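You operate a simulated robot arm through the tools that you are given. There is no shell and no other tool. Be economical: measure what you need, move in short steps, check, and stop when the job is done.

You run a simulated robot arm. Do the job below in one go: nothing can be reset, and whatever is moved stays where it is left.

## Task
Dump the pressure, then top the oil up into the green band.
Fine: motor stays off; 60 to 80 %, no more than 20 ml spilt, jug back on the tank top, orange cap on, dump valve shut.

It is judged by the outcome, as a careful person would: the job done as asked, and still so three seconds after it is handed in. It fails if anything else is knocked over, pushed out of place, dropped, spilled or broken. A push-on lid holds only when it is set on centred and level and pressed home; a screw cap is set on level and turned clockwise until tight.

## Robot
A 7-joint arm with a two-finger parallel gripper, fixed in place. Base frame: the origin is at the foot of the arm, x ahead of it, y to its left, z up; the work surface is at about z = 800. Lengths are in mm, angles in rad, forces in N, time in s.
With the tool pointing down near the work surface it reaches from about 240 to 680 mm from the base axis. Its first joint turns from -1.152 to 1.152 rad. Payload 2.4 kg.
The TCP is the grasp point between the finger pads, 30 mm short of the fingertips. In the tool frame z runs along the fingers and y along their closing line. Largest opening 94 mm; finger width 28, thickness 10; the body of the gripper, 50 by 96 mm, starts 55 mm behind the TCP.
Orientation is that of the tool frame in the base frame, as a unit quaternion [w, x, y, z]. With the fingers straight down and closing along the base's y, the tool's x points along the base's -x, its y along +y and its z along -z.

## Interface
- The arm moves only by the tool apply_moves. Its argument "motion" is a list of rows, each a list of 7 numbers: the shift along the tool's x, y, z in units of 100 mm (1.0 is 100 mm), then the turn, a rotation vector about the tool's x, y, z in units of 60 degrees (1.0 is 60 degrees), then the closure in counts, from 0 (fully open) to 255 (shut). In form: [[x, y, z, ax, ay, az, hand], ...]. A call has 1 to 20 rows; each row is the pose to reach, as a shift and turn from the pose commanded when the call began, along the tool's axes at that moment. A call with a number of a shift or a turn outside -1 to 1 is refused whole. Each row takes 0.2 s and may step no farther than 50 mm and 0.15 rad from the row before; otherwise, or with a gripper value out of range, the whole call is refused. Where a pose cannot be reached the arm comes as near as it can. A force on the tool above 40 N (or 10 N above the force at the start of the call, whichever is more), or a blocked arm, ends the call early, and 0.2 s more pass. The fingers move at their own pace (about 153 mm/s each) and stop on an object; they squeeze with about 31 N. The grip force told is the motor's: it shows also when the fingers shut on nothing. Time passes only in rows, and 0.2 s behind the last, so rows that repeat a pose let the fingers close. The reply holds the time, the measured pose of the TCP, the force on the tool along the base axes, the opening and the grip force, in the units named above and with some noise, and new pictures: "pictures" is both (left out), scene, wrist or none.
- Cameras (640 x 400 px; columns grow to the right, rows downward): "scene" is fixed at [52.1, 480.2, 1467.8]; the picture's right is [-0.62, -0.79, 0.00], its down [-0.39, 0.31, -0.87] and it looks along [0.68, -0.54, -0.50] (base axes); focal length 370 px, centre (320, 200). "wrist" rides on the gripper at [76, 14, -102] in the tool frame; the picture's right is [-0.18, 0.98, 0.00], its down [-0.75, -0.14, -0.64] and it looks along [-0.63, -0.12, 0.77] (tool axes); focal length 243 px, centre (320, 200). There is no depth. A picture from a camera that has moved, and an enlarged one, comes with that camera's place and axes in the base frame and with its lens. The place of the scene camera against the robot may be out by one fixed shift of up to 25 mm in any direction.
- close_up(camera, box): a new picture of the part [left, top, right, bottom] of that camera's present view, enlarged. No time passes.
- close_job(): hands the job in; it is judged then, once.

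Go step by step. Nothing tells you positions but the pictures and the camera data: compare them with the known pose of the tool, close in by small moves and look again before you grip or let go. The budget is 120 turns and 200 pictures, counting those below and the enlarged ones. Unless the task says otherwise, let go and move clear before handing in, and close with one line.

The tools are called as a command line: name --pt "numbers of a row" for each row, then --argument value for the rest, lists and objects as JSON in quotes. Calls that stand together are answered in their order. apply_moves: Moves the arm, as the interface text tells. Its arguments: {"type":"object","properties":{"motion":{"type":"array","items":{"type":"array","items":{"type":"number"}}},"pictures":{"type":"string","enum":["both","scene","wrist","none"]}},"required":["motion"]} The other tools are called the same way: close_up (camera, box) takes an enlarged picture of a part of a camera's view; close_job () hands the job in.

At the start:

```text
t: 0.0
tool_pos: [364.9, -7.3, 1130.4]
tcp_rot: [0.0, 0.001, 1.0, 0.0]
contact_force: [-0.2, 0.4, 0.7]
finger_gap: 94.1
grasp_force: 0.0
```

scene: 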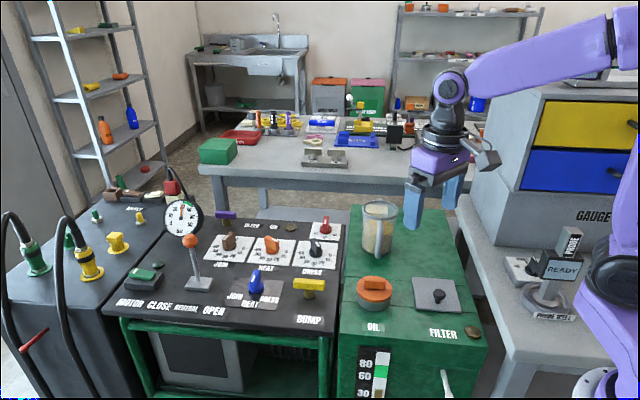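
wrist: 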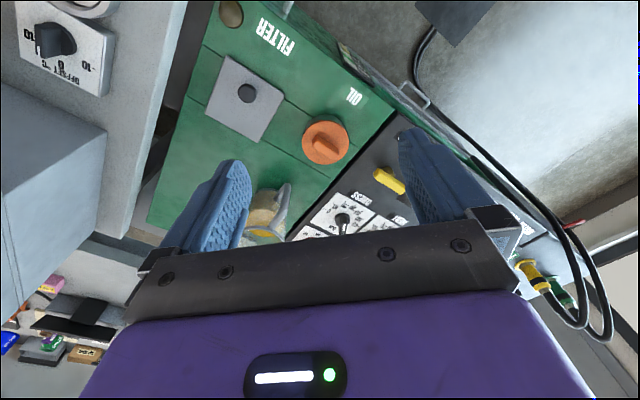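

I see a green tank with an orange cap, a jug with a handle standing on the tank top, a sight gauge on the tank's front, and a press panel with a yellow DUMP lever and a pressure gauge. I'll look closer first.

close_up --camera "scene" --box '[100, 190, 350, 346]'

close_up --camera "scene" --box '[320, 190, 500, 400]'

close_up --camera "wrist" --box '[140, 0, 460, 250]'

```text
2.56 times, centred on (225, 268) of scene
camera zoom: at [52.1, 480.2, 1467.8], right [-0.62, -0.79, 0.0], down [-0.39, 0.31, -0.87], along [0.68, -0.54, -0.5], focal length 947 px, centre (563, 26)
```

zoom: 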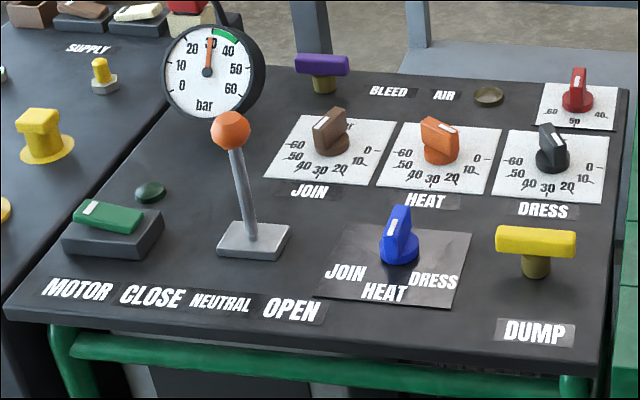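

```text
1.90 times, centred on (410, 295) of scene
camera zoom: at [52.1, 480.2, 1467.8], right [-0.62, -0.79, 0.0], down [-0.39, 0.31, -0.87], along [0.68, -0.54, -0.5], focal length 705 px, centre (149, 19)
```

zoom: 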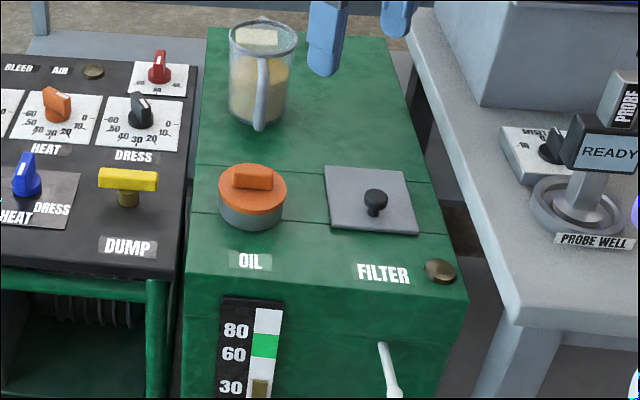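

```text
1.60 times, centred on (300, 125) of wrist
camera zoom: at [287.9, 7.8, 1234.8], right [0.18, 0.98, 0.0], down [0.75, -0.14, 0.64], along [0.63, -0.12, -0.77], focal length 388 px, centre (352, 320)
```

zoom: 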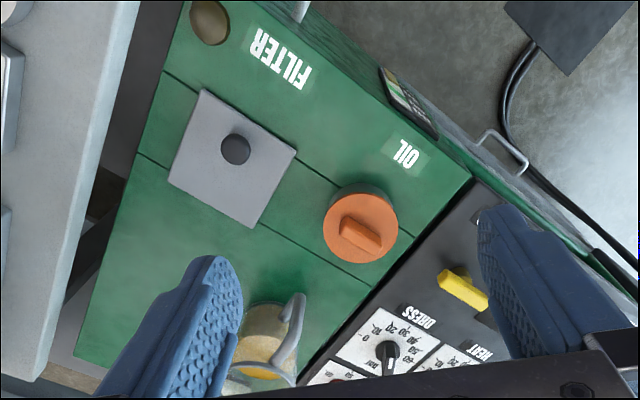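

The tank cap looks to be near (478, -19, 850), the dump handle near (585, 90, 840) and the jug near (616, -186). The pressure reads about 30 bar and the oil about 30 %. I'll move toward the dump handle to look closer.

apply_moves --pt "-0.2 0.2 0.2 0 0 0 0" --pt "-0.45 0.45 0.4 0 0 0 0" --pt "-0.7 0.7 0.6 0 0 0 0" --pt "-1 0.97 0.8 0 0 0 0"

```text
t: 1.0
tool_pos: [463.9, 90.8, 1050.0]
tcp_rot: [0.001, 0.001, 1.0, 0.0]
contact_force: [-0.2, 0.1, -0.1]
finger_gap: 94.1
grasp_force: 0.1
camera wrist: at [388.0, 106.3, 1155.0], right [0.19, 0.98, 0.0], down [0.75, -0.14, 0.64], along [0.63, -0.12, -0.77], focal length 243 px, centre (320, 200)
```

scene: 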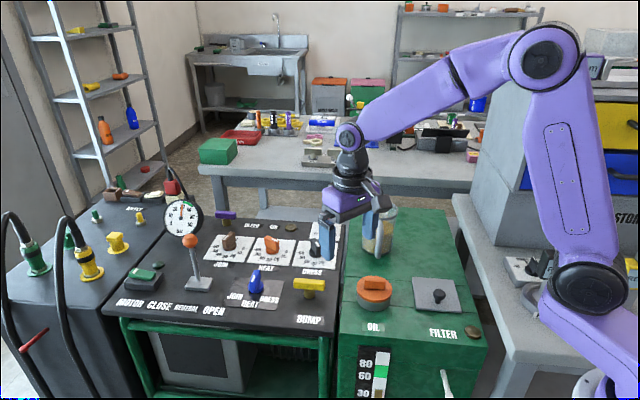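
wrist: 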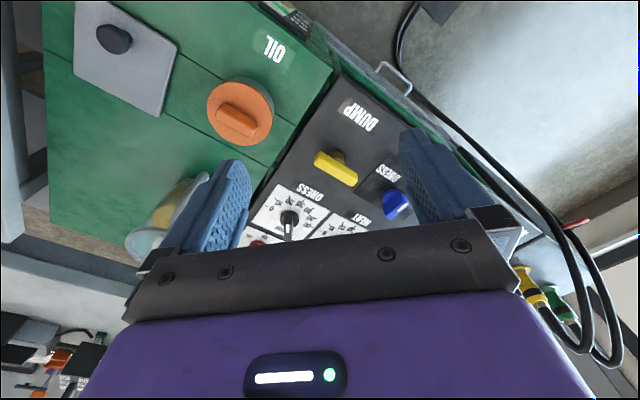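

Comparing the two wrist views puts the dump bar at about (594, 92, 830), roughly 45° in the plane. I'll turn the hand to straddle it and come nearer.

apply_moves --pt "-0.17 0 0.16 0 0 -0.12 0" --pt "-0.34 0 0.32 0 0 -0.24 40" --pt "-0.5 0 0.48 0 0 -0.36 80" --pt "-0.67 0 0.64 0 0 -0.48 110" --pt "-0.84 0 0.8 0 0 -0.6 110" --pt "-1 0 0.96 0 0 -0.73 110"

```text
t: 2.4
tool_pos: [565.8, 89.1, 954.6]
tcp_rot: [0.0, -0.374, 0.928, 0.0]
contact_force: [0.3, 0.0, 0.4]
finger_gap: 53.8
grasp_force: 0.0
camera wrist: at [500.1, 48.1, 1058.9], right [-0.55, 0.84, 0.0], down [0.64, 0.42, 0.64], along [0.54, 0.35, -0.77], focal length 243 px, centre (320, 200)
```

scene: 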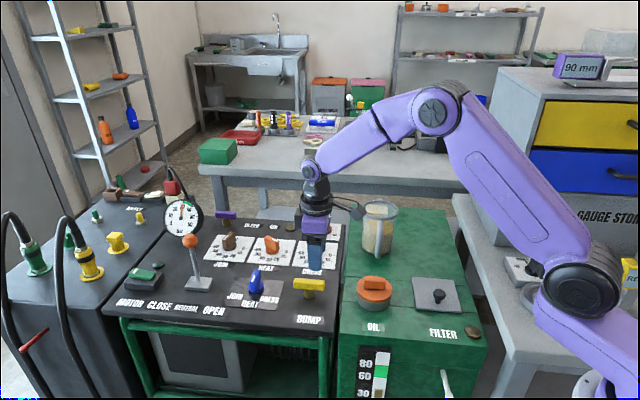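
wrist: 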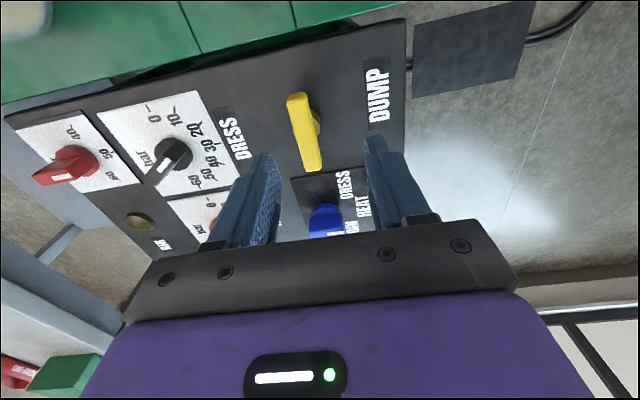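

The bar is centred at about (595.5, 92, 830) and lines up with the fingers. I'll move over it and lower part of the way.

apply_moves --pt "-0.12 -0.1 0.2 0 0 0 110" --pt "-0.24 -0.2 0.4 0 0 0 110" --pt "-0.24 -0.2 0.7 0 0 0 110"

```text
t: 3.2
tool_pos: [594.3, 90.0, 882.7]
tcp_rot: [0.0, -0.373, 0.928, 0.0]
contact_force: [-0.7, 0.3, 1.4]
finger_gap: 53.5
grasp_force: 0.1
camera wrist: at [528.3, 48.5, 987.4], right [-0.55, 0.84, 0.0], down [0.64, 0.42, 0.64], along [0.54, 0.35, -0.77], focal length 243 px, centre (320, 200)
```

scene: 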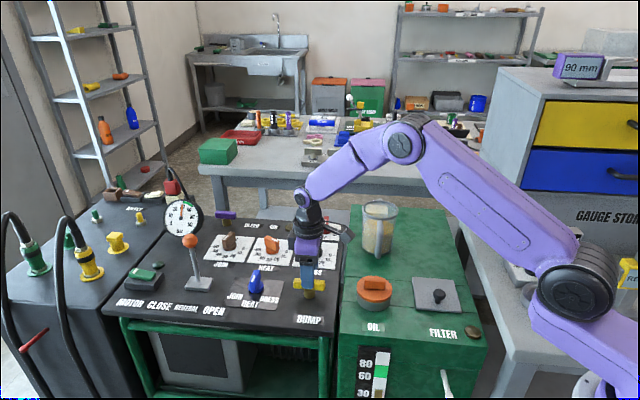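
wrist: 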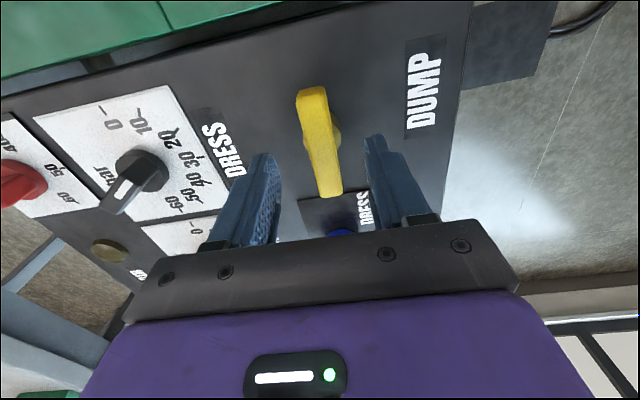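

It is centred between the fingers. I'll lower and grip the bar.

apply_moves --pt "0 0 0.25 0 0 0 110" --pt "0 0 0.45 0 0 0 110" --pt "0 0 0.45 0 0 0 255" --pt "0 0 0.45 0 0 0 255" --pt "0 0 0.45 0 0 0 255"

```text
t: 4.4
tool_pos: [592.6, 91.3, 838.1]
tcp_rot: [-0.001, -0.374, 0.927, 0.0]
contact_force: [-9.5, 6.3, 1.8]
finger_gap: 27.5
grasp_force: 45.2
camera wrist: at [528.8, 50.3, 943.9], right [-0.55, 0.84, 0.0], down [0.64, 0.42, 0.64], along [0.54, 0.35, -0.77], focal length 243 px, centre (320, 200)
```

scene: 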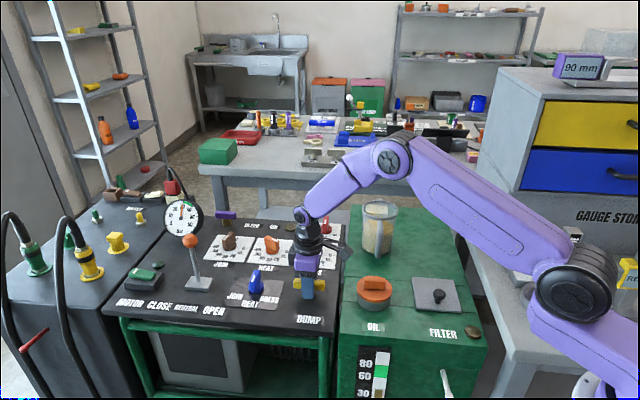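
wrist: 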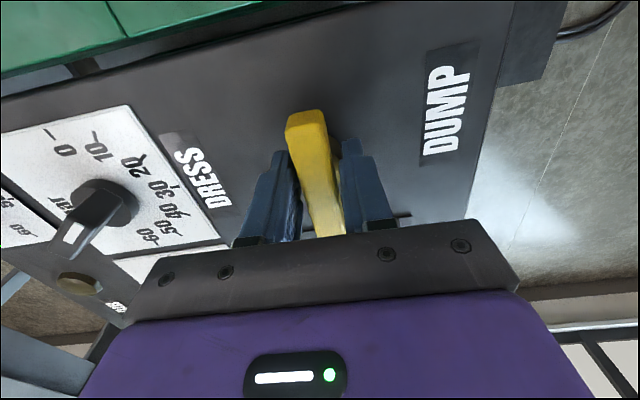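

The bar is gripped. I'll nudge to centre on the stem, then try a small counter-clockwise turn to feel which way it opens.

apply_moves --pt "0 0.015 0 0 0 -0.1 255" --pt "0 0.015 0 0 0 -0.2 255" --pt "0 0.015 0 0 0 -0.32 255"

```text
t: 5.2
tool_pos: [594.1, 92.3, 839.1]
tcp_rot: [-0.001, -0.52, 0.854, 0.001]
contact_force: [-4.4, 9.0, -7.2]
finger_gap: 29.8
grasp_force: 44.9
camera wrist: at [546.1, 31.8, 943.9], right [-0.79, 0.61, 0.0], down [0.47, 0.6, 0.64], along [0.39, 0.51, -0.77], focal length 243 px, centre (320, 200)
```

scene: 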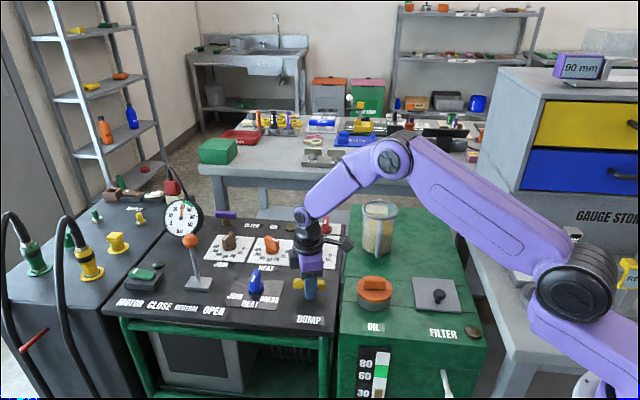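
wrist: 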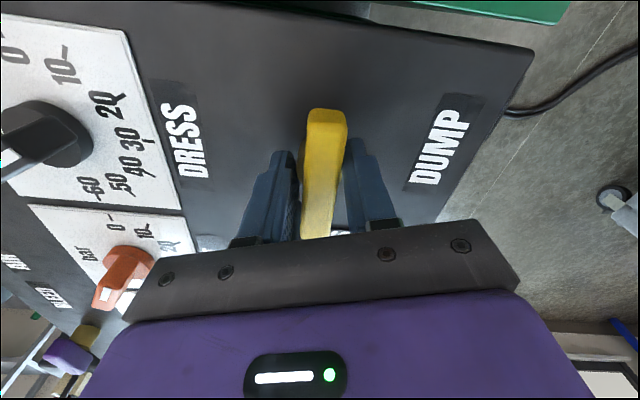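

The handle turns with the hand. I'll continue the quarter turn counter-clockwise and watch the gauge.

apply_moves --pt "0 0 0 0 0 -0.13 255" --pt "0 0 0 0 0 -0.26 255" --pt "0 0 0 0 0 -0.39 255" --pt "0 0 0 0 0 -0.52 255" --pt "0 0 0 0 0 -0.65 255"

close_up --camera "scene" --box '[140, 180, 340, 330]'

```text
t: 6.4
tool_pos: [593.6, 91.2, 840.6]
tcp_rot: [-0.002, 0.762, -0.647, -0.004]
contact_force: [-6.1, 3.5, 2.0]
finger_gap: 68.0
grasp_force: 44.6
camera wrist: at [592.1, 14.6, 943.4], right [-1.0, 0.02, 0.0], down [0.02, 0.76, 0.65], along [0.01, 0.65, -0.76], focal length 243 px, centre (320, 200)
```

scene: 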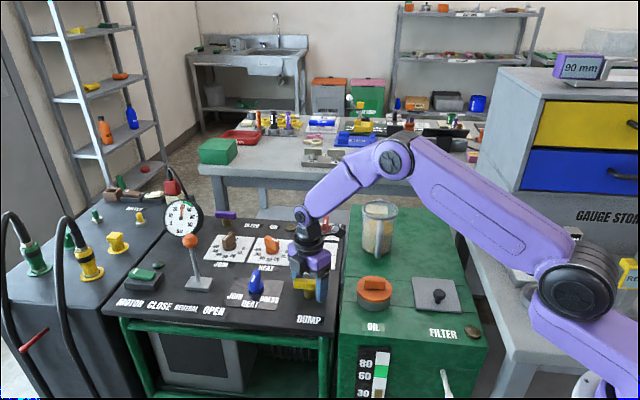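
wrist: 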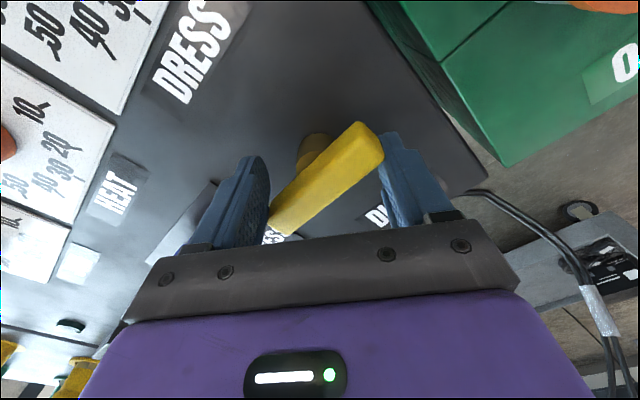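

```text
2.67 times, centred on (240, 255) of scene
camera zoom: at [51.8, 480.4, 1467.8], right [-0.62, -0.79, 0.0], down [-0.39, 0.31, -0.87], along [0.68, -0.54, -0.5], focal length 987 px, centre (533, 53)
```

zoom: 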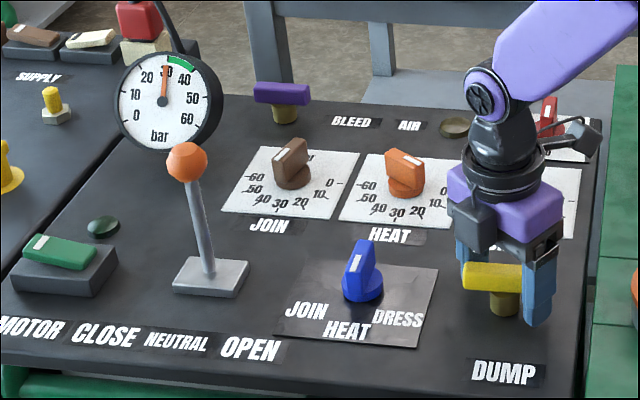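

The bar stayed put and only spread the fingers, so it's stopped in that direction. It must open clockwise. I'll open, lift, turn back, and grip again.

apply_moves --pt "0 0 0 0 0 0 0" --pt "0 0 -0.3 0 0 0 0" --pt "0 0 -0.55 0 0 0.13 0" --pt "0 0 -0.55 0 0 0.26 0" --pt "0 0 -0.55 0 0 0.39 0" --pt "0 0 -0.55 0 0 0.52 50" --pt "0 0 -0.55 0 0 0.65 80" --pt "0 0 -0.55 0 0 0.78 100" --pt "0 0 -0.55 0 0 0.91 110" --pt "0 0 -0.55 0 0 1.0 110" --pictures "wrist"

```text
t: 8.6
tool_pos: [594.7, 92.7, 893.8]
tcp_rot: [0.0, -0.358, 0.934, 0.0]
contact_force: [0.0, -0.4, -0.3]
finger_gap: 53.3
grasp_force: 0.1
camera wrist: at [528.3, 53.9, 998.9], right [-0.52, 0.85, 0.0], down [0.66, 0.4, 0.64], along [0.55, 0.33, -0.77], focal length 243 px, centre (320, 200)
```

wrist: 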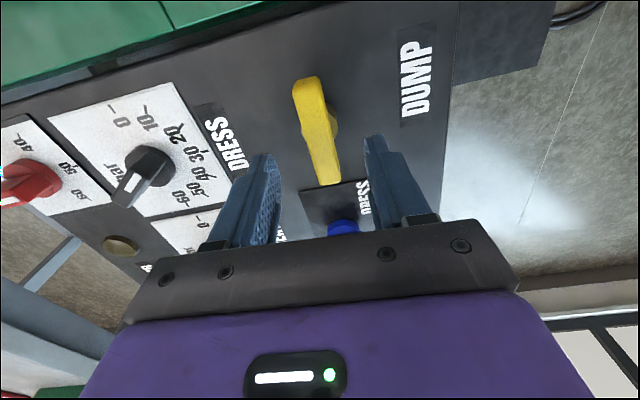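

Now I'll lower, grip, and turn clockwise a bit.

apply_moves --pt "0 0 0.3 0 0 0 110" --pt "0 0 0.55 0 0 0 110" --pt "0 0 0.55 0 0 0 255" --pt "0 0 0.55 0 0 0 255" --pt "0 0 0.55 0 0 0 255" --pt "0 0 0.55 0 0 0.12 255" --pt "0 0 0.55 0 0 0.24 255" --pt "0 0 0.55 0 0 0.36 255" --pt "0 0 0.55 0 0 0.48 255"

```text
t: 10.6
tool_pos: [595.5, 92.6, 839.3]
tcp_rot: [0.003, -0.112, 0.994, 0.0]
contact_force: [15.8, 2.2, -13.2]
finger_gap: 27.8
grasp_force: 45.1
camera wrist: at [518.0, 90.3, 942.8], right [-0.04, 1.0, 0.0], down [0.76, 0.03, 0.65], along [0.65, 0.03, -0.76], focal length 243 px, centre (320, 200)
```

scene: 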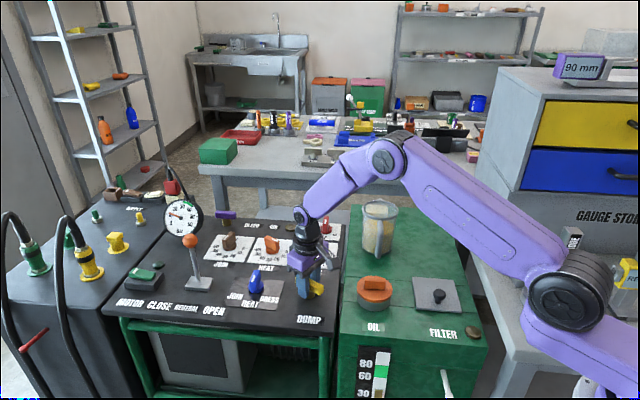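
wrist: 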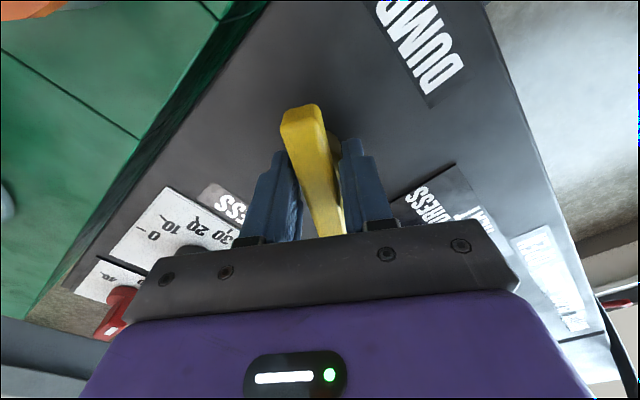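

It's turning with the hand, and the gauge needle is already falling. I'll turn a bit further to open it properly, then wait.

apply_moves --pt "0 0 0 0 0 0.12 255" --pt "0 0 0 0 0 0.24 255" --pt "0 0 0 0 0 0.36 255" --pt "0 0 0 0 0 0.48 255" --pt "0 0 0 0 0 0.6 255" --pt "0 0 0 0 0 0.6 255" --pt "0 0 0 0 0 0.6 255" --pt "0 0 0 0 0 0.6 255" --pt "0 0 0 0 0 0.6 255" --pt "0 0 0 0 0 0.6 255" --pictures "wrist"

close_up --camera "scene" --box '[140, 180, 340, 330]'

```text
t: 12.8
tool_pos: [595.5, 90.9, 839.2]
tcp_rot: [0.002, 0.199, 0.98, 0.0]
contact_force: [19.9, -11.0, -12.4]
finger_gap: 27.5
grasp_force: 45.5
camera wrist: at [530.8, 135.0, 943.1], right [0.55, 0.83, 0.0], down [0.64, -0.42, 0.64], along [0.54, -0.35, -0.76], focal length 243 px, centre (320, 200)
```

wrist: 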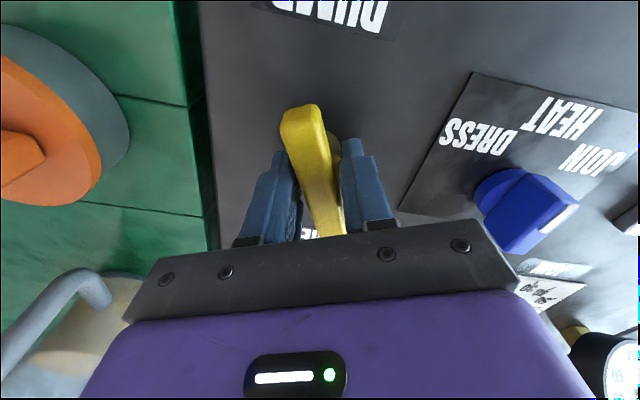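

```text
2.67 times, centred on (240, 255) of scene
camera zoom: at [52.8, 480.0, 1467.9], right [-0.62, -0.79, 0.0], down [-0.39, 0.31, -0.87], along [0.68, -0.53, -0.5], focal length 987 px, centre (533, 53)
```

zoom: 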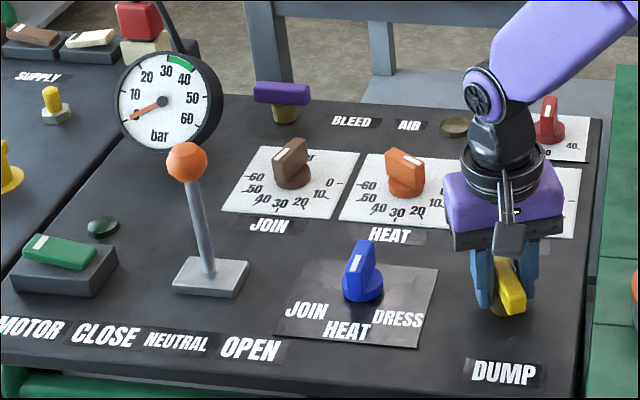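

The gauge is nearly at 0. I'll wait two seconds more and confirm.

apply_moves --pt "0 0 0 0 0 0 255" --pt "0 0 0 0 0 0 255" --pt "0 0 0 0 0 0 255" --pt "0 0 0 0 0 0 255" --pt "0 0 0 0 0 0 255" --pt "0 0 0 0 0 0 255" --pt "0 0 0 0 0 0 255" --pt "0 0 0 0 0 0 255" --pt "0 0 0 0 0 0 255" --pt "0 0 0 0 0 0 255" --pictures "none"

close_up --camera "scene" --box '[160, 190, 210, 240]'

```text
t: 15.0
tool_pos: [596.6, 90.5, 839.2]
tcp_rot: [0.001, 0.198, 0.98, 0.001]
contact_force: [20.2, -14.5, -10.6]
finger_gap: 27.5
grasp_force: 45.1
```

```text
8.00 times, centred on (185, 215) of scene
camera zoom: at [52.8, 479.9, 1467.9], right [-0.62, -0.79, 0.0], down [-0.39, 0.31, -0.87], along [0.68, -0.53, -0.5], focal length 2960 px, centre (1400, 80)
```

zoom: 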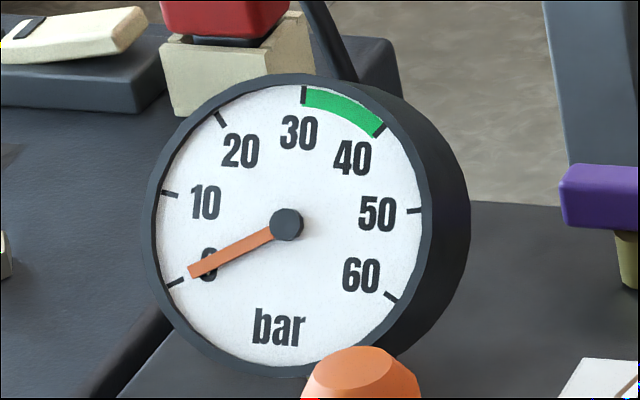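

The gauge reads zero. I'll turn the valve shut again, counter-clockwise back to its stop.

apply_moves --pt "0 0 0 0 0 -0.13 255" --pt "0 0 0 0 0 -0.26 255" --pt "0 0 0 0 0 -0.39 255" --pt "0 0 0 0 0 -0.52 255" --pt "0 0 0 0 0 -0.65 255" --pt "0 0 0 0 0 -0.78 255" --pt "0 0 0 0 0 -0.9 255" --pt "0 0 0 0 0 -1.0 255" --pictures "none"

apply_moves --pt "0 0 0 0 0 -0.1 255" --pt "0 0 0 0 0 -0.2 255" --pt "0 0 0 0 0 -0.2 255" --pt "0 0 0 0 0 -0.2 0" --pt "0 0 0 0 0 -0.2 0" --pt "0 0 -0.3 0 0 -0.2 0" --pt "0 0 -0.7 0 0 -0.2 0"

close_up --camera "scene" --box '[140, 180, 340, 330]'

```text
t: 16.8
tool_pos: [596.0, 92.4, 840.0]
tcp_rot: [0.002, -0.32, 0.947, 0.0]
contact_force: [16.4, -5.9, -4.6]
finger_gap: 27.5
grasp_force: 45.1
```

```text
t: 18.4
tool_pos: [595.4, 94.0, 911.7]
tcp_rot: [0.001, -0.416, 0.909, 0.0]
contact_force: [-0.6, 0.0, 0.8]
finger_gap: 94.1
grasp_force: 0.0
camera wrist: at [534.7, 47.5, 1015.5], right [-0.62, 0.78, 0.0], down [0.6, 0.48, 0.64], along [0.5, 0.4, -0.77], focal length 243 px, centre (320, 200)
```

scene: 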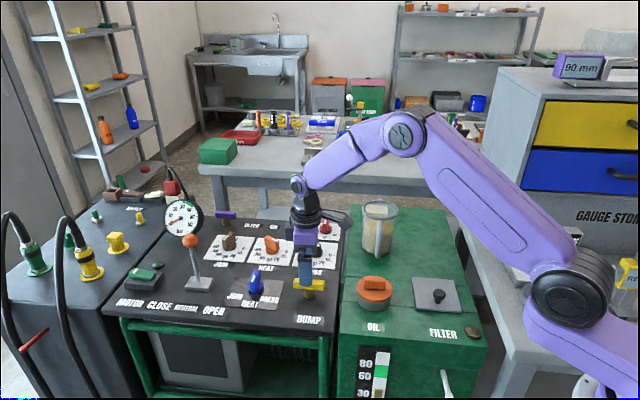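
wrist: 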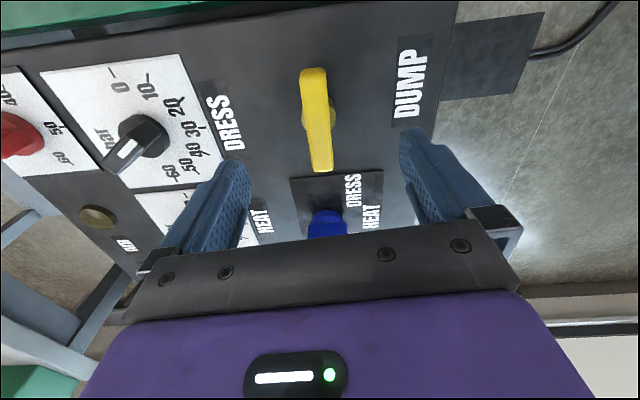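

```text
2.67 times, centred on (240, 255) of scene
camera zoom: at [52.1, 480.2, 1467.8], right [-0.62, -0.79, 0.0], down [-0.39, 0.31, -0.87], along [0.68, -0.54, -0.5], focal length 987 px, centre (533, 53)
```

zoom: 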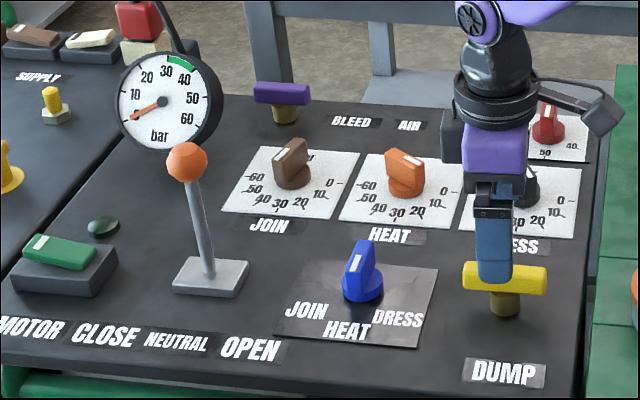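

The valve is back at its original shut position and the pressure is zero. Next I'll move over to the orange cap.

apply_moves --pt "0.2 0 -0.3 0 0 0 0" --pt "0.6 0.05 -0.4 0 0 0 0" --pt "0.95 0.1 -0.4 0 0 0.05 0" --pictures "none"

apply_moves --pt "0.3 0 0 0 0 0 0" --pt "0.6 0.0 0 0 0 0 0" --pictures "wrist"

```text
t: 19.2
tool_pos: [521.9, 27.4, 950.7]
tcp_rot: [0.001, -0.392, 0.92, 0.0]
contact_force: [-0.4, 0.9, 0.1]
finger_gap: 93.9
grasp_force: 0.0
```

```text
t: 19.8
tool_pos: [482.5, -16.7, 949.4]
tcp_rot: [0.0, -0.391, 0.92, 0.001]
contact_force: [0.3, 0.0, 0.1]
finger_gap: 93.8
grasp_force: 0.0
camera wrist: at [418.9, -60.1, 1054.0], right [-0.58, 0.81, 0.0], down [0.62, 0.45, 0.64], along [0.52, 0.37, -0.77], focal length 243 px, centre (320, 200)
```

wrist: 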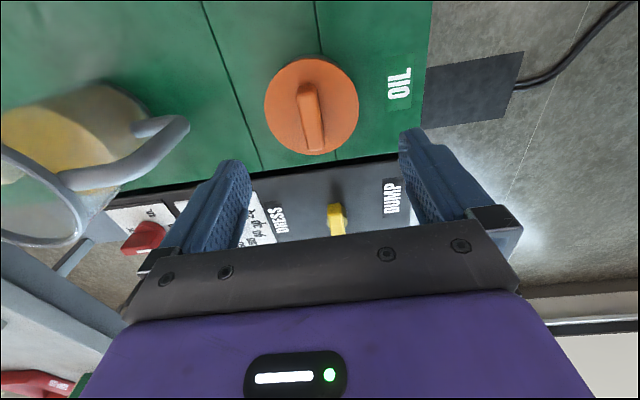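

The cap handle is at roughly (487, -21, 840), pointing about 42°. I'll turn the hand round clockwise first, so I have plenty of counter-clockwise travel for unscrewing.

apply_moves --pt "0 -0.06 0 0 0 0.14 0" --pt "0 -0.06 0 0 0 0.28 0" --pt "0 -0.06 0 0 0 0.42 0" --pt "0 -0.06 0 0 0 0.56 0" --pt "0 -0.06 0 0 0 0.7 0" --pt "0 -0.06 0 0 0 0.84 0" --pt "0 -0.06 0 0 0 0.98 0" --pictures "none"

apply_moves --pt "0 0 0 0 0 0.14 0" --pt "0 0 0 0 0 0.28 0" --pt "0 0 0 0 0 0.42 0" --pt "0 0 0 0 0 0.56 0" --pt "0 0 0 0 0 0.7 0" --pt "0 0 0 0 0 0.84 0" --pt "0 0 0 0 0 0.98 0" --pictures "none"

apply_moves --pt "0 0 0 0 0 0.14 0" --pt "0 0 0 0 0 0.28 0" --pt "0 0 0 0 0 0.42 0" --pt "0 0 0 0 0 0.56 0" --pt "0 0 0 0 0 0.7 0" --pt "0 0 0 0 0 0.84 0" --pt "0 0 0 0 0 0.98 0" --pt "0 0 0 0 0 1.0 0"

```text
t: 21.4
tool_pos: [488.2, -20.6, 951.6]
tcp_rot: [0.001, 0.111, 0.994, 0.001]
contact_force: [-0.4, 1.2, 0.1]
finger_gap: 94.2
grasp_force: 0.1
```

```text
t: 23.0
tool_pos: [487.9, -20.2, 950.2]
tcp_rot: [0.001, 0.585, 0.811, 0.0]
contact_force: [0.5, 0.2, -0.5]
finger_gap: 93.9
grasp_force: 0.1
```

```text
t: 24.8
tool_pos: [488.1, -19.0, 949.5]
tcp_rot: [0.0, 0.912, 0.409, 0.0]
contact_force: [0.6, 0.2, 0.0]
finger_gap: 93.9
grasp_force: 0.0
camera wrist: at [549.4, 28.7, 1053.9], right [0.61, -0.79, 0.0], down [-0.61, -0.47, 0.64], along [-0.51, -0.39, -0.77], focal length 243 px, centre (320, 200)
```

scene: 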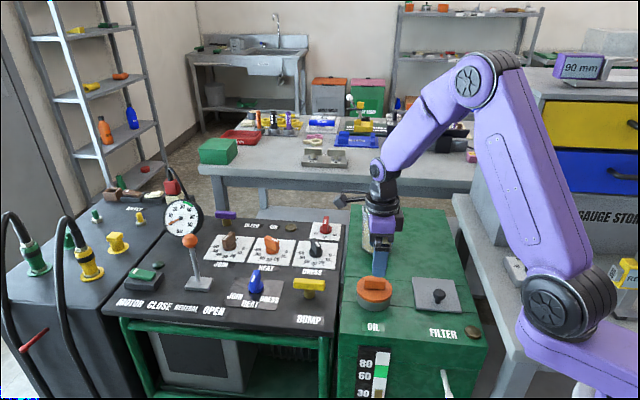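
wrist: 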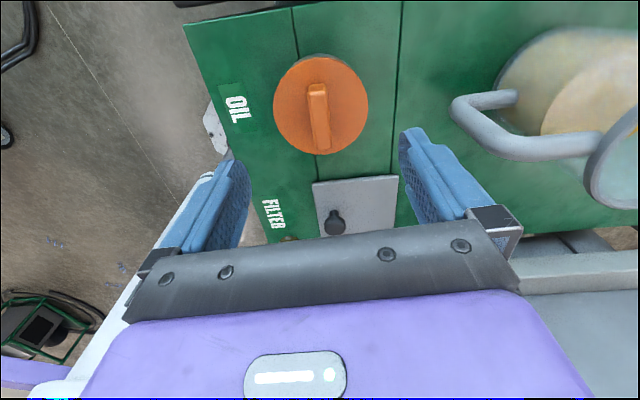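

Triangulation puts the cap handle at (487.5, -20, 851). I'll align 6° more, part-close the fingers, and come down over the handle.

apply_moves --pt "0 0 0.3 0 0 0.05 110" --pt "0 0 0.6 0 0 0.1 110" --pt "0 0 0.75 0 0 0.1 110"

close_up --camera "scene" --box '[320, 190, 450, 330]'

```text
t: 25.6
tool_pos: [488.5, -19.4, 874.8]
tcp_rot: [0.001, 0.932, 0.363, 0.0]
contact_force: [0.8, 0.0, 0.7]
finger_gap: 53.6
grasp_force: 0.0
camera wrist: at [553.7, 22.4, 979.0], right [0.53, -0.85, 0.0], down [-0.65, -0.41, 0.64], along [-0.54, -0.34, -0.77], focal length 243 px, centre (320, 200)
```

scene: 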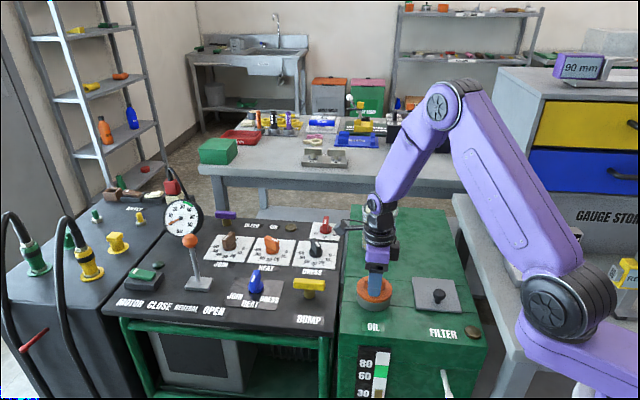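
wrist: 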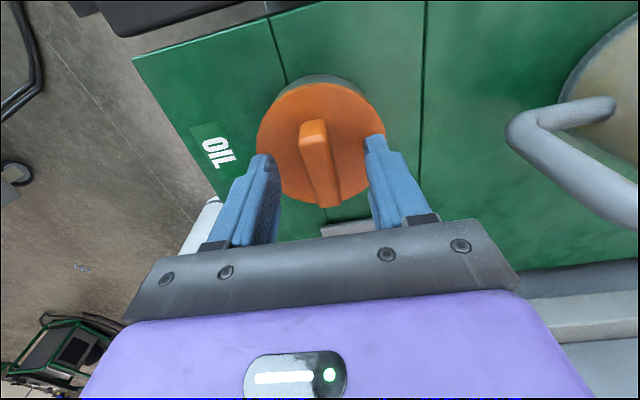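

```text
2.86 times, centred on (385, 260) of scene
camera zoom: at [52.1, 480.2, 1467.8], right [-0.62, -0.79, 0.0], down [-0.39, 0.31, -0.87], along [0.68, -0.54, -0.5], focal length 1057 px, centre (134, 29)
```

zoom: 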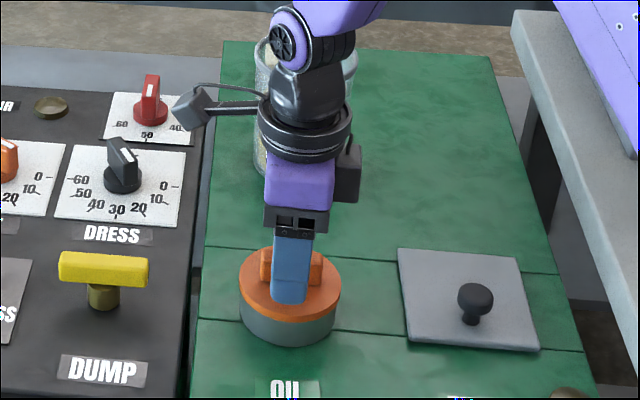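

The fingertips straddle the handle. I'll lower a few more millimetres and close.

apply_moves --pt "0 0 0.04 0 0 0 110" --pt "0 0 0.08 0 0 0 110" --pt "0 0 0.08 0 0 0 255" --pt "0 0 0.08 0 0 0 255" --pt "0 0 0.08 0 0 0 255"

close_up --camera "scene" --box '[340, 250, 420, 320]'

```text
t: 26.8
tool_pos: [490.3, -23.4, 868.8]
tcp_rot: [0.002, 0.932, 0.363, 0.003]
contact_force: [4.1, -4.1, 37.3]
finger_gap: 15.4
grasp_force: 31.5
camera wrist: at [554.9, 20.7, 973.0], right [0.53, -0.85, 0.0], down [-0.66, -0.41, 0.64], along [-0.54, -0.34, -0.77], focal length 243 px, centre (320, 200)
```

scene: 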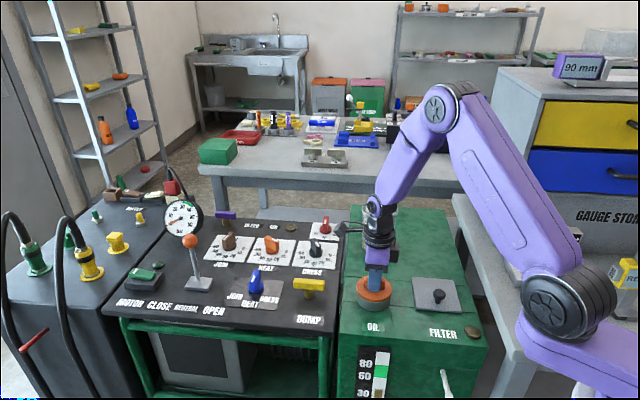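
wrist: 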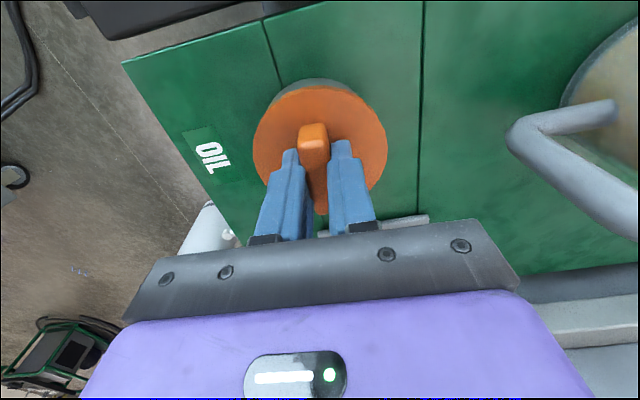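

```text
5.71 times, centred on (380, 285) of scene
camera zoom: at [51.6, 480.1, 1467.9], right [-0.62, -0.79, 0.0], down [-0.39, 0.31, -0.87], along [0.68, -0.54, -0.5], focal length 2114 px, centre (-23, -286)
```

zoom: 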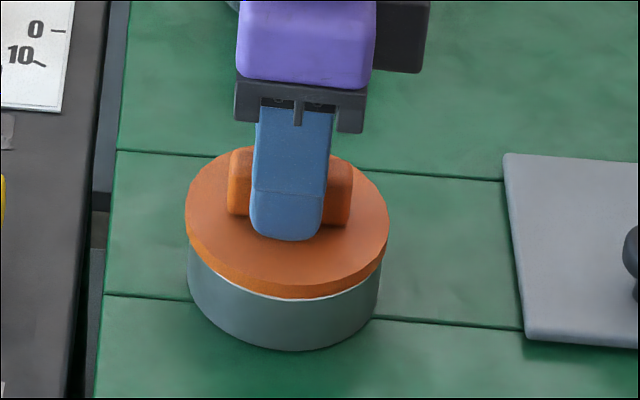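

The handle is gripped (15 mm), with the fingertips on the disc. I'll ease up slightly and start unscrewing counter-clockwise.

apply_moves --pt "0 0.03 -0.03 0 0 0 255" --pt "0 0.03 -0.03 0 0 -0.12 255" --pt "0 0.03 -0.03 0 0 -0.24 255" --pt "0 0.03 -0.03 0 0 -0.36 255" --pt "0 0.03 -0.03 0 0 -0.48 255"

close_up --camera "scene" --box '[340, 250, 420, 320]'

```text
t: 28.0
tool_pos: [489.1, -22.6, 870.1]
tcp_rot: [0.0, 0.812, 0.584, 0.0]
contact_force: [-0.6, -0.1, -0.3]
finger_gap: 15.3
grasp_force: 31.0
camera wrist: at [527.2, 46.0, 973.4], right [0.87, -0.49, 0.0], down [-0.37, -0.67, 0.64], along [-0.31, -0.56, -0.77], focal length 243 px, centre (320, 200)
```

scene: 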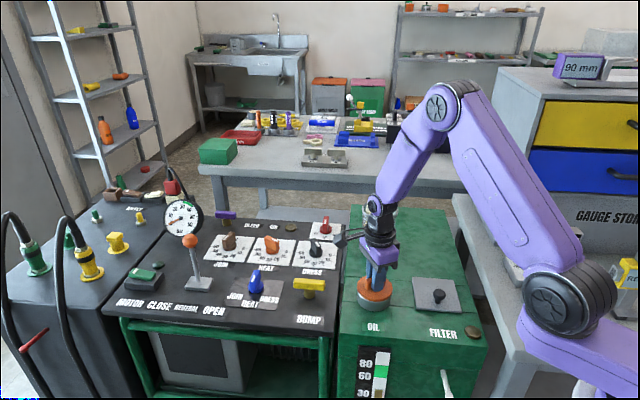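
wrist: 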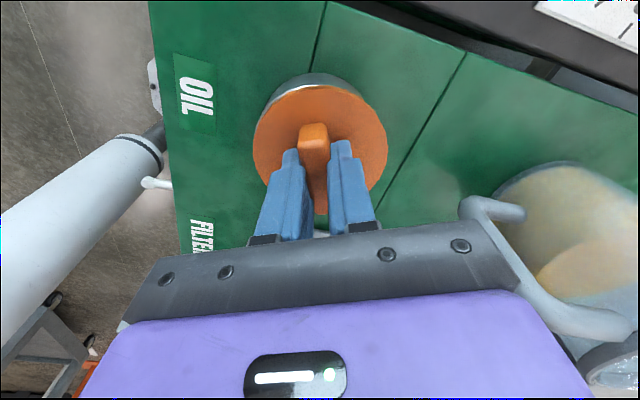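

```text
5.71 times, centred on (380, 285) of scene
camera zoom: at [52.1, 480.2, 1467.8], right [-0.62, -0.79, 0.0], down [-0.39, 0.31, -0.87], along [0.68, -0.54, -0.5], focal length 2114 px, centre (-23, -286)
```

zoom: 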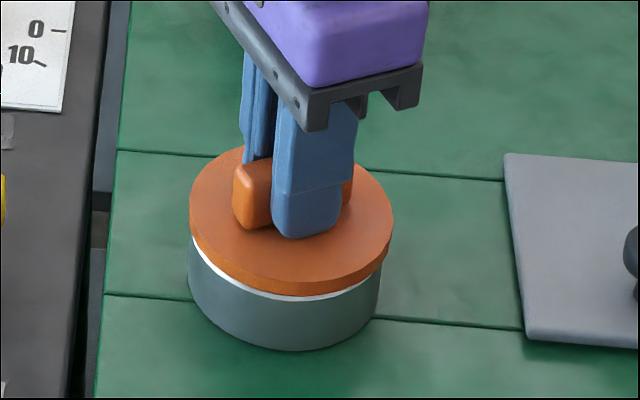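

The cap turned freely and now shows no load. I'll test a gentle lift of a few millimetres.

apply_moves --pt "0 0 -0.02 0 0 0 255" --pt "0 0 -0.04 0 0 0 255" --pt "0 0 -0.06 0 0 0 255" --pictures "none"

close_up --camera "scene" --box '[340, 250, 420, 320]'

```text
t: 28.8
tool_pos: [489.0, -23.1, 876.5]
tcp_rot: [0.0, 0.812, 0.584, 0.001]
contact_force: [0.3, 0.1, 0.4]
finger_gap: 15.2
grasp_force: 30.9
```

```text
5.71 times, centred on (380, 285) of scene
camera zoom: at [52.1, 480.2, 1467.8], right [-0.62, -0.79, 0.0], down [-0.39, 0.31, -0.87], along [0.68, -0.54, -0.5], focal length 2114 px, centre (-23, -286)
```

zoom: 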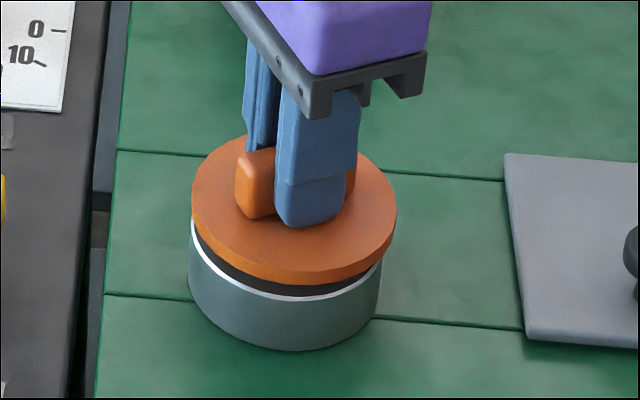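

The cap is free. I'll lift it clear and carry it to the empty part of the tank top, beside the jug.

apply_moves --pt "0 0 -0.3 0 0 0 255" --pt "0 0 -0.6 0 0 0 255" --pt "0 0 -0.95 0 0 0 255" --pt "-0.35 0.12 -0.95 0 0 0 255" --pt "-0.7 0.24 -0.95 0 0 0 255" --pt "-1 0.34 -0.95 0 0 0 255"

```text
t: 30.2
tool_pos: [489.2, -129.2, 970.2]
tcp_rot: [-0.001, 0.812, 0.583, 0.0]
contact_force: [0.0, 0.9, -1.9]
finger_gap: 15.3
grasp_force: 30.7
camera wrist: at [526.1, -61.0, 1074.4], right [0.87, -0.49, 0.0], down [-0.37, -0.67, 0.64], along [-0.31, -0.56, -0.77], focal length 243 px, centre (320, 200)
```

scene: 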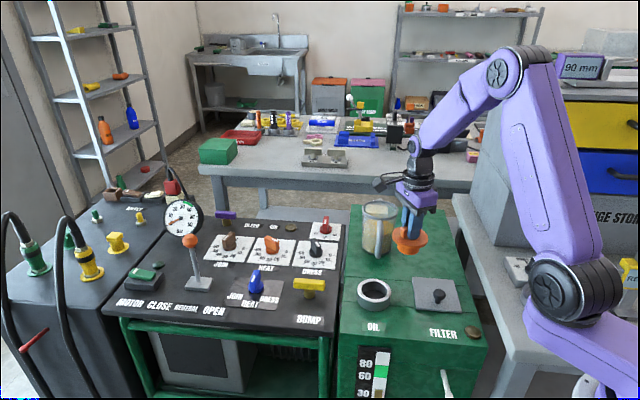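
wrist: 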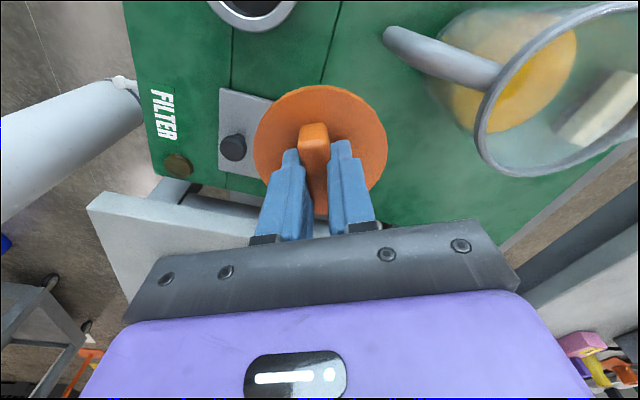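

I'll carry on to the free spot.

apply_moves --pt "-0.35 0.12 0 0 0 0 255" --pt "-0.7 0.24 0 0 0 0 255" --pt "-0.98 0.33 0 0 0 0 255"

close_up --camera "scene" --box '[340, 180, 500, 340]'

```text
t: 31.0
tool_pos: [487.8, -231.5, 970.7]
tcp_rot: [0.0, 0.812, 0.584, 0.0]
contact_force: [0.4, -1.1, -1.2]
finger_gap: 15.1
grasp_force: 30.9
camera wrist: at [526.0, -162.6, 1075.5], right [0.87, -0.49, 0.0], down [-0.37, -0.67, 0.64], along [-0.31, -0.56, -0.77], focal length 243 px, centre (320, 200)
```

scene: 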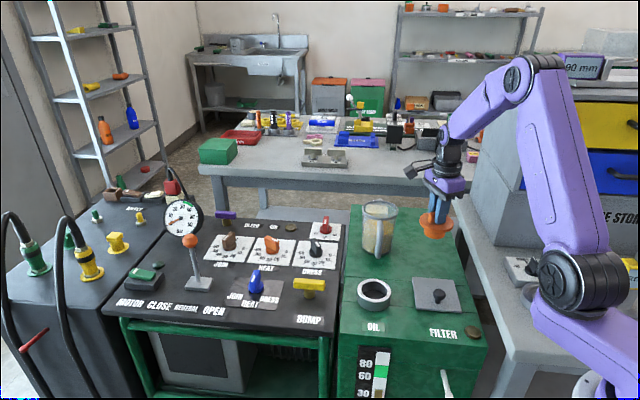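
wrist: 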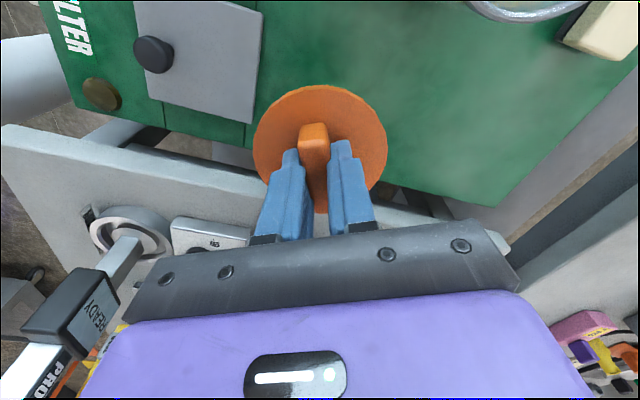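

```text
2.50 times, centred on (420, 260) of scene
camera zoom: at [52.1, 480.2, 1467.8], right [-0.62, -0.79, 0.0], down [-0.39, 0.31, -0.87], along [0.68, -0.54, -0.5], focal length 925 px, centre (70, 50)
```

zoom: 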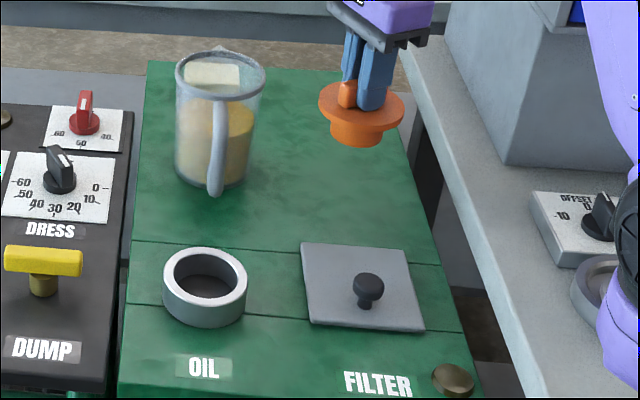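

The spot below is clear of the jug, filter plate and edges. I'll lower.

apply_moves --pt "0 0 0.4 0 0 0 255" --pt "0 0 0.8 0 0 0 255" --pt "0 0 0.95 0 0 0 255" --pictures "none"

close_up --camera "scene" --box '[340, 180, 500, 340]'

```text
t: 31.8
tool_pos: [487.5, -230.8, 876.1]
tcp_rot: [0.0, 0.812, 0.583, 0.0]
contact_force: [-0.7, -0.7, 0.1]
finger_gap: 15.1
grasp_force: 31.1
```

```text
2.50 times, centred on (420, 260) of scene
camera zoom: at [52.1, 480.2, 1467.8], right [-0.62, -0.79, 0.0], down [-0.39, 0.31, -0.87], along [0.68, -0.54, -0.5], focal length 925 px, centre (70, 50)
```

zoom: 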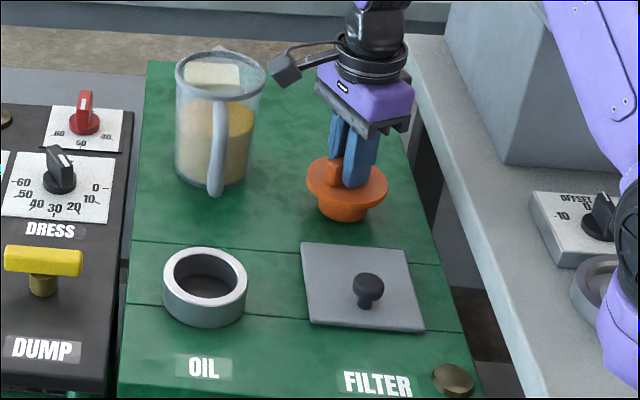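

apply_moves --pt "0 0 0.03 0 0 0 255" --pt "0 0 0.06 0 0 0 255" --pt "0 0 0.09 0 0 0 255" --pt "0 0 0.12 0 0 0 255" --pt "0 0 0.15 0 0 0 255" --pictures "none"

close_up --camera "scene" --box '[390, 200, 470, 280]'

```text
t: 32.8
tool_pos: [488.9, -232.1, 868.4]
tcp_rot: [0.0, 0.812, 0.583, 0.001]
contact_force: [-1.8, 1.5, 9.8]
finger_gap: 15.1
grasp_force: 30.7
stopped in row 4: the force on the tool passed its limit (the readings are from after the stop); the commanded pose is now the measured one
```

```text
5.00 times, centred on (430, 240) of scene
camera zoom: at [51.9, 480.3, 1467.8], right [-0.62, -0.79, 0.0], down [-0.39, 0.31, -0.87], along [0.68, -0.54, -0.5], focal length 1850 px, centre (-230, 0)
```

zoom: 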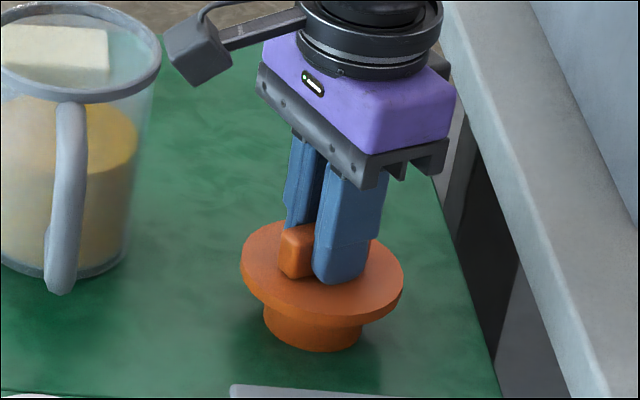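

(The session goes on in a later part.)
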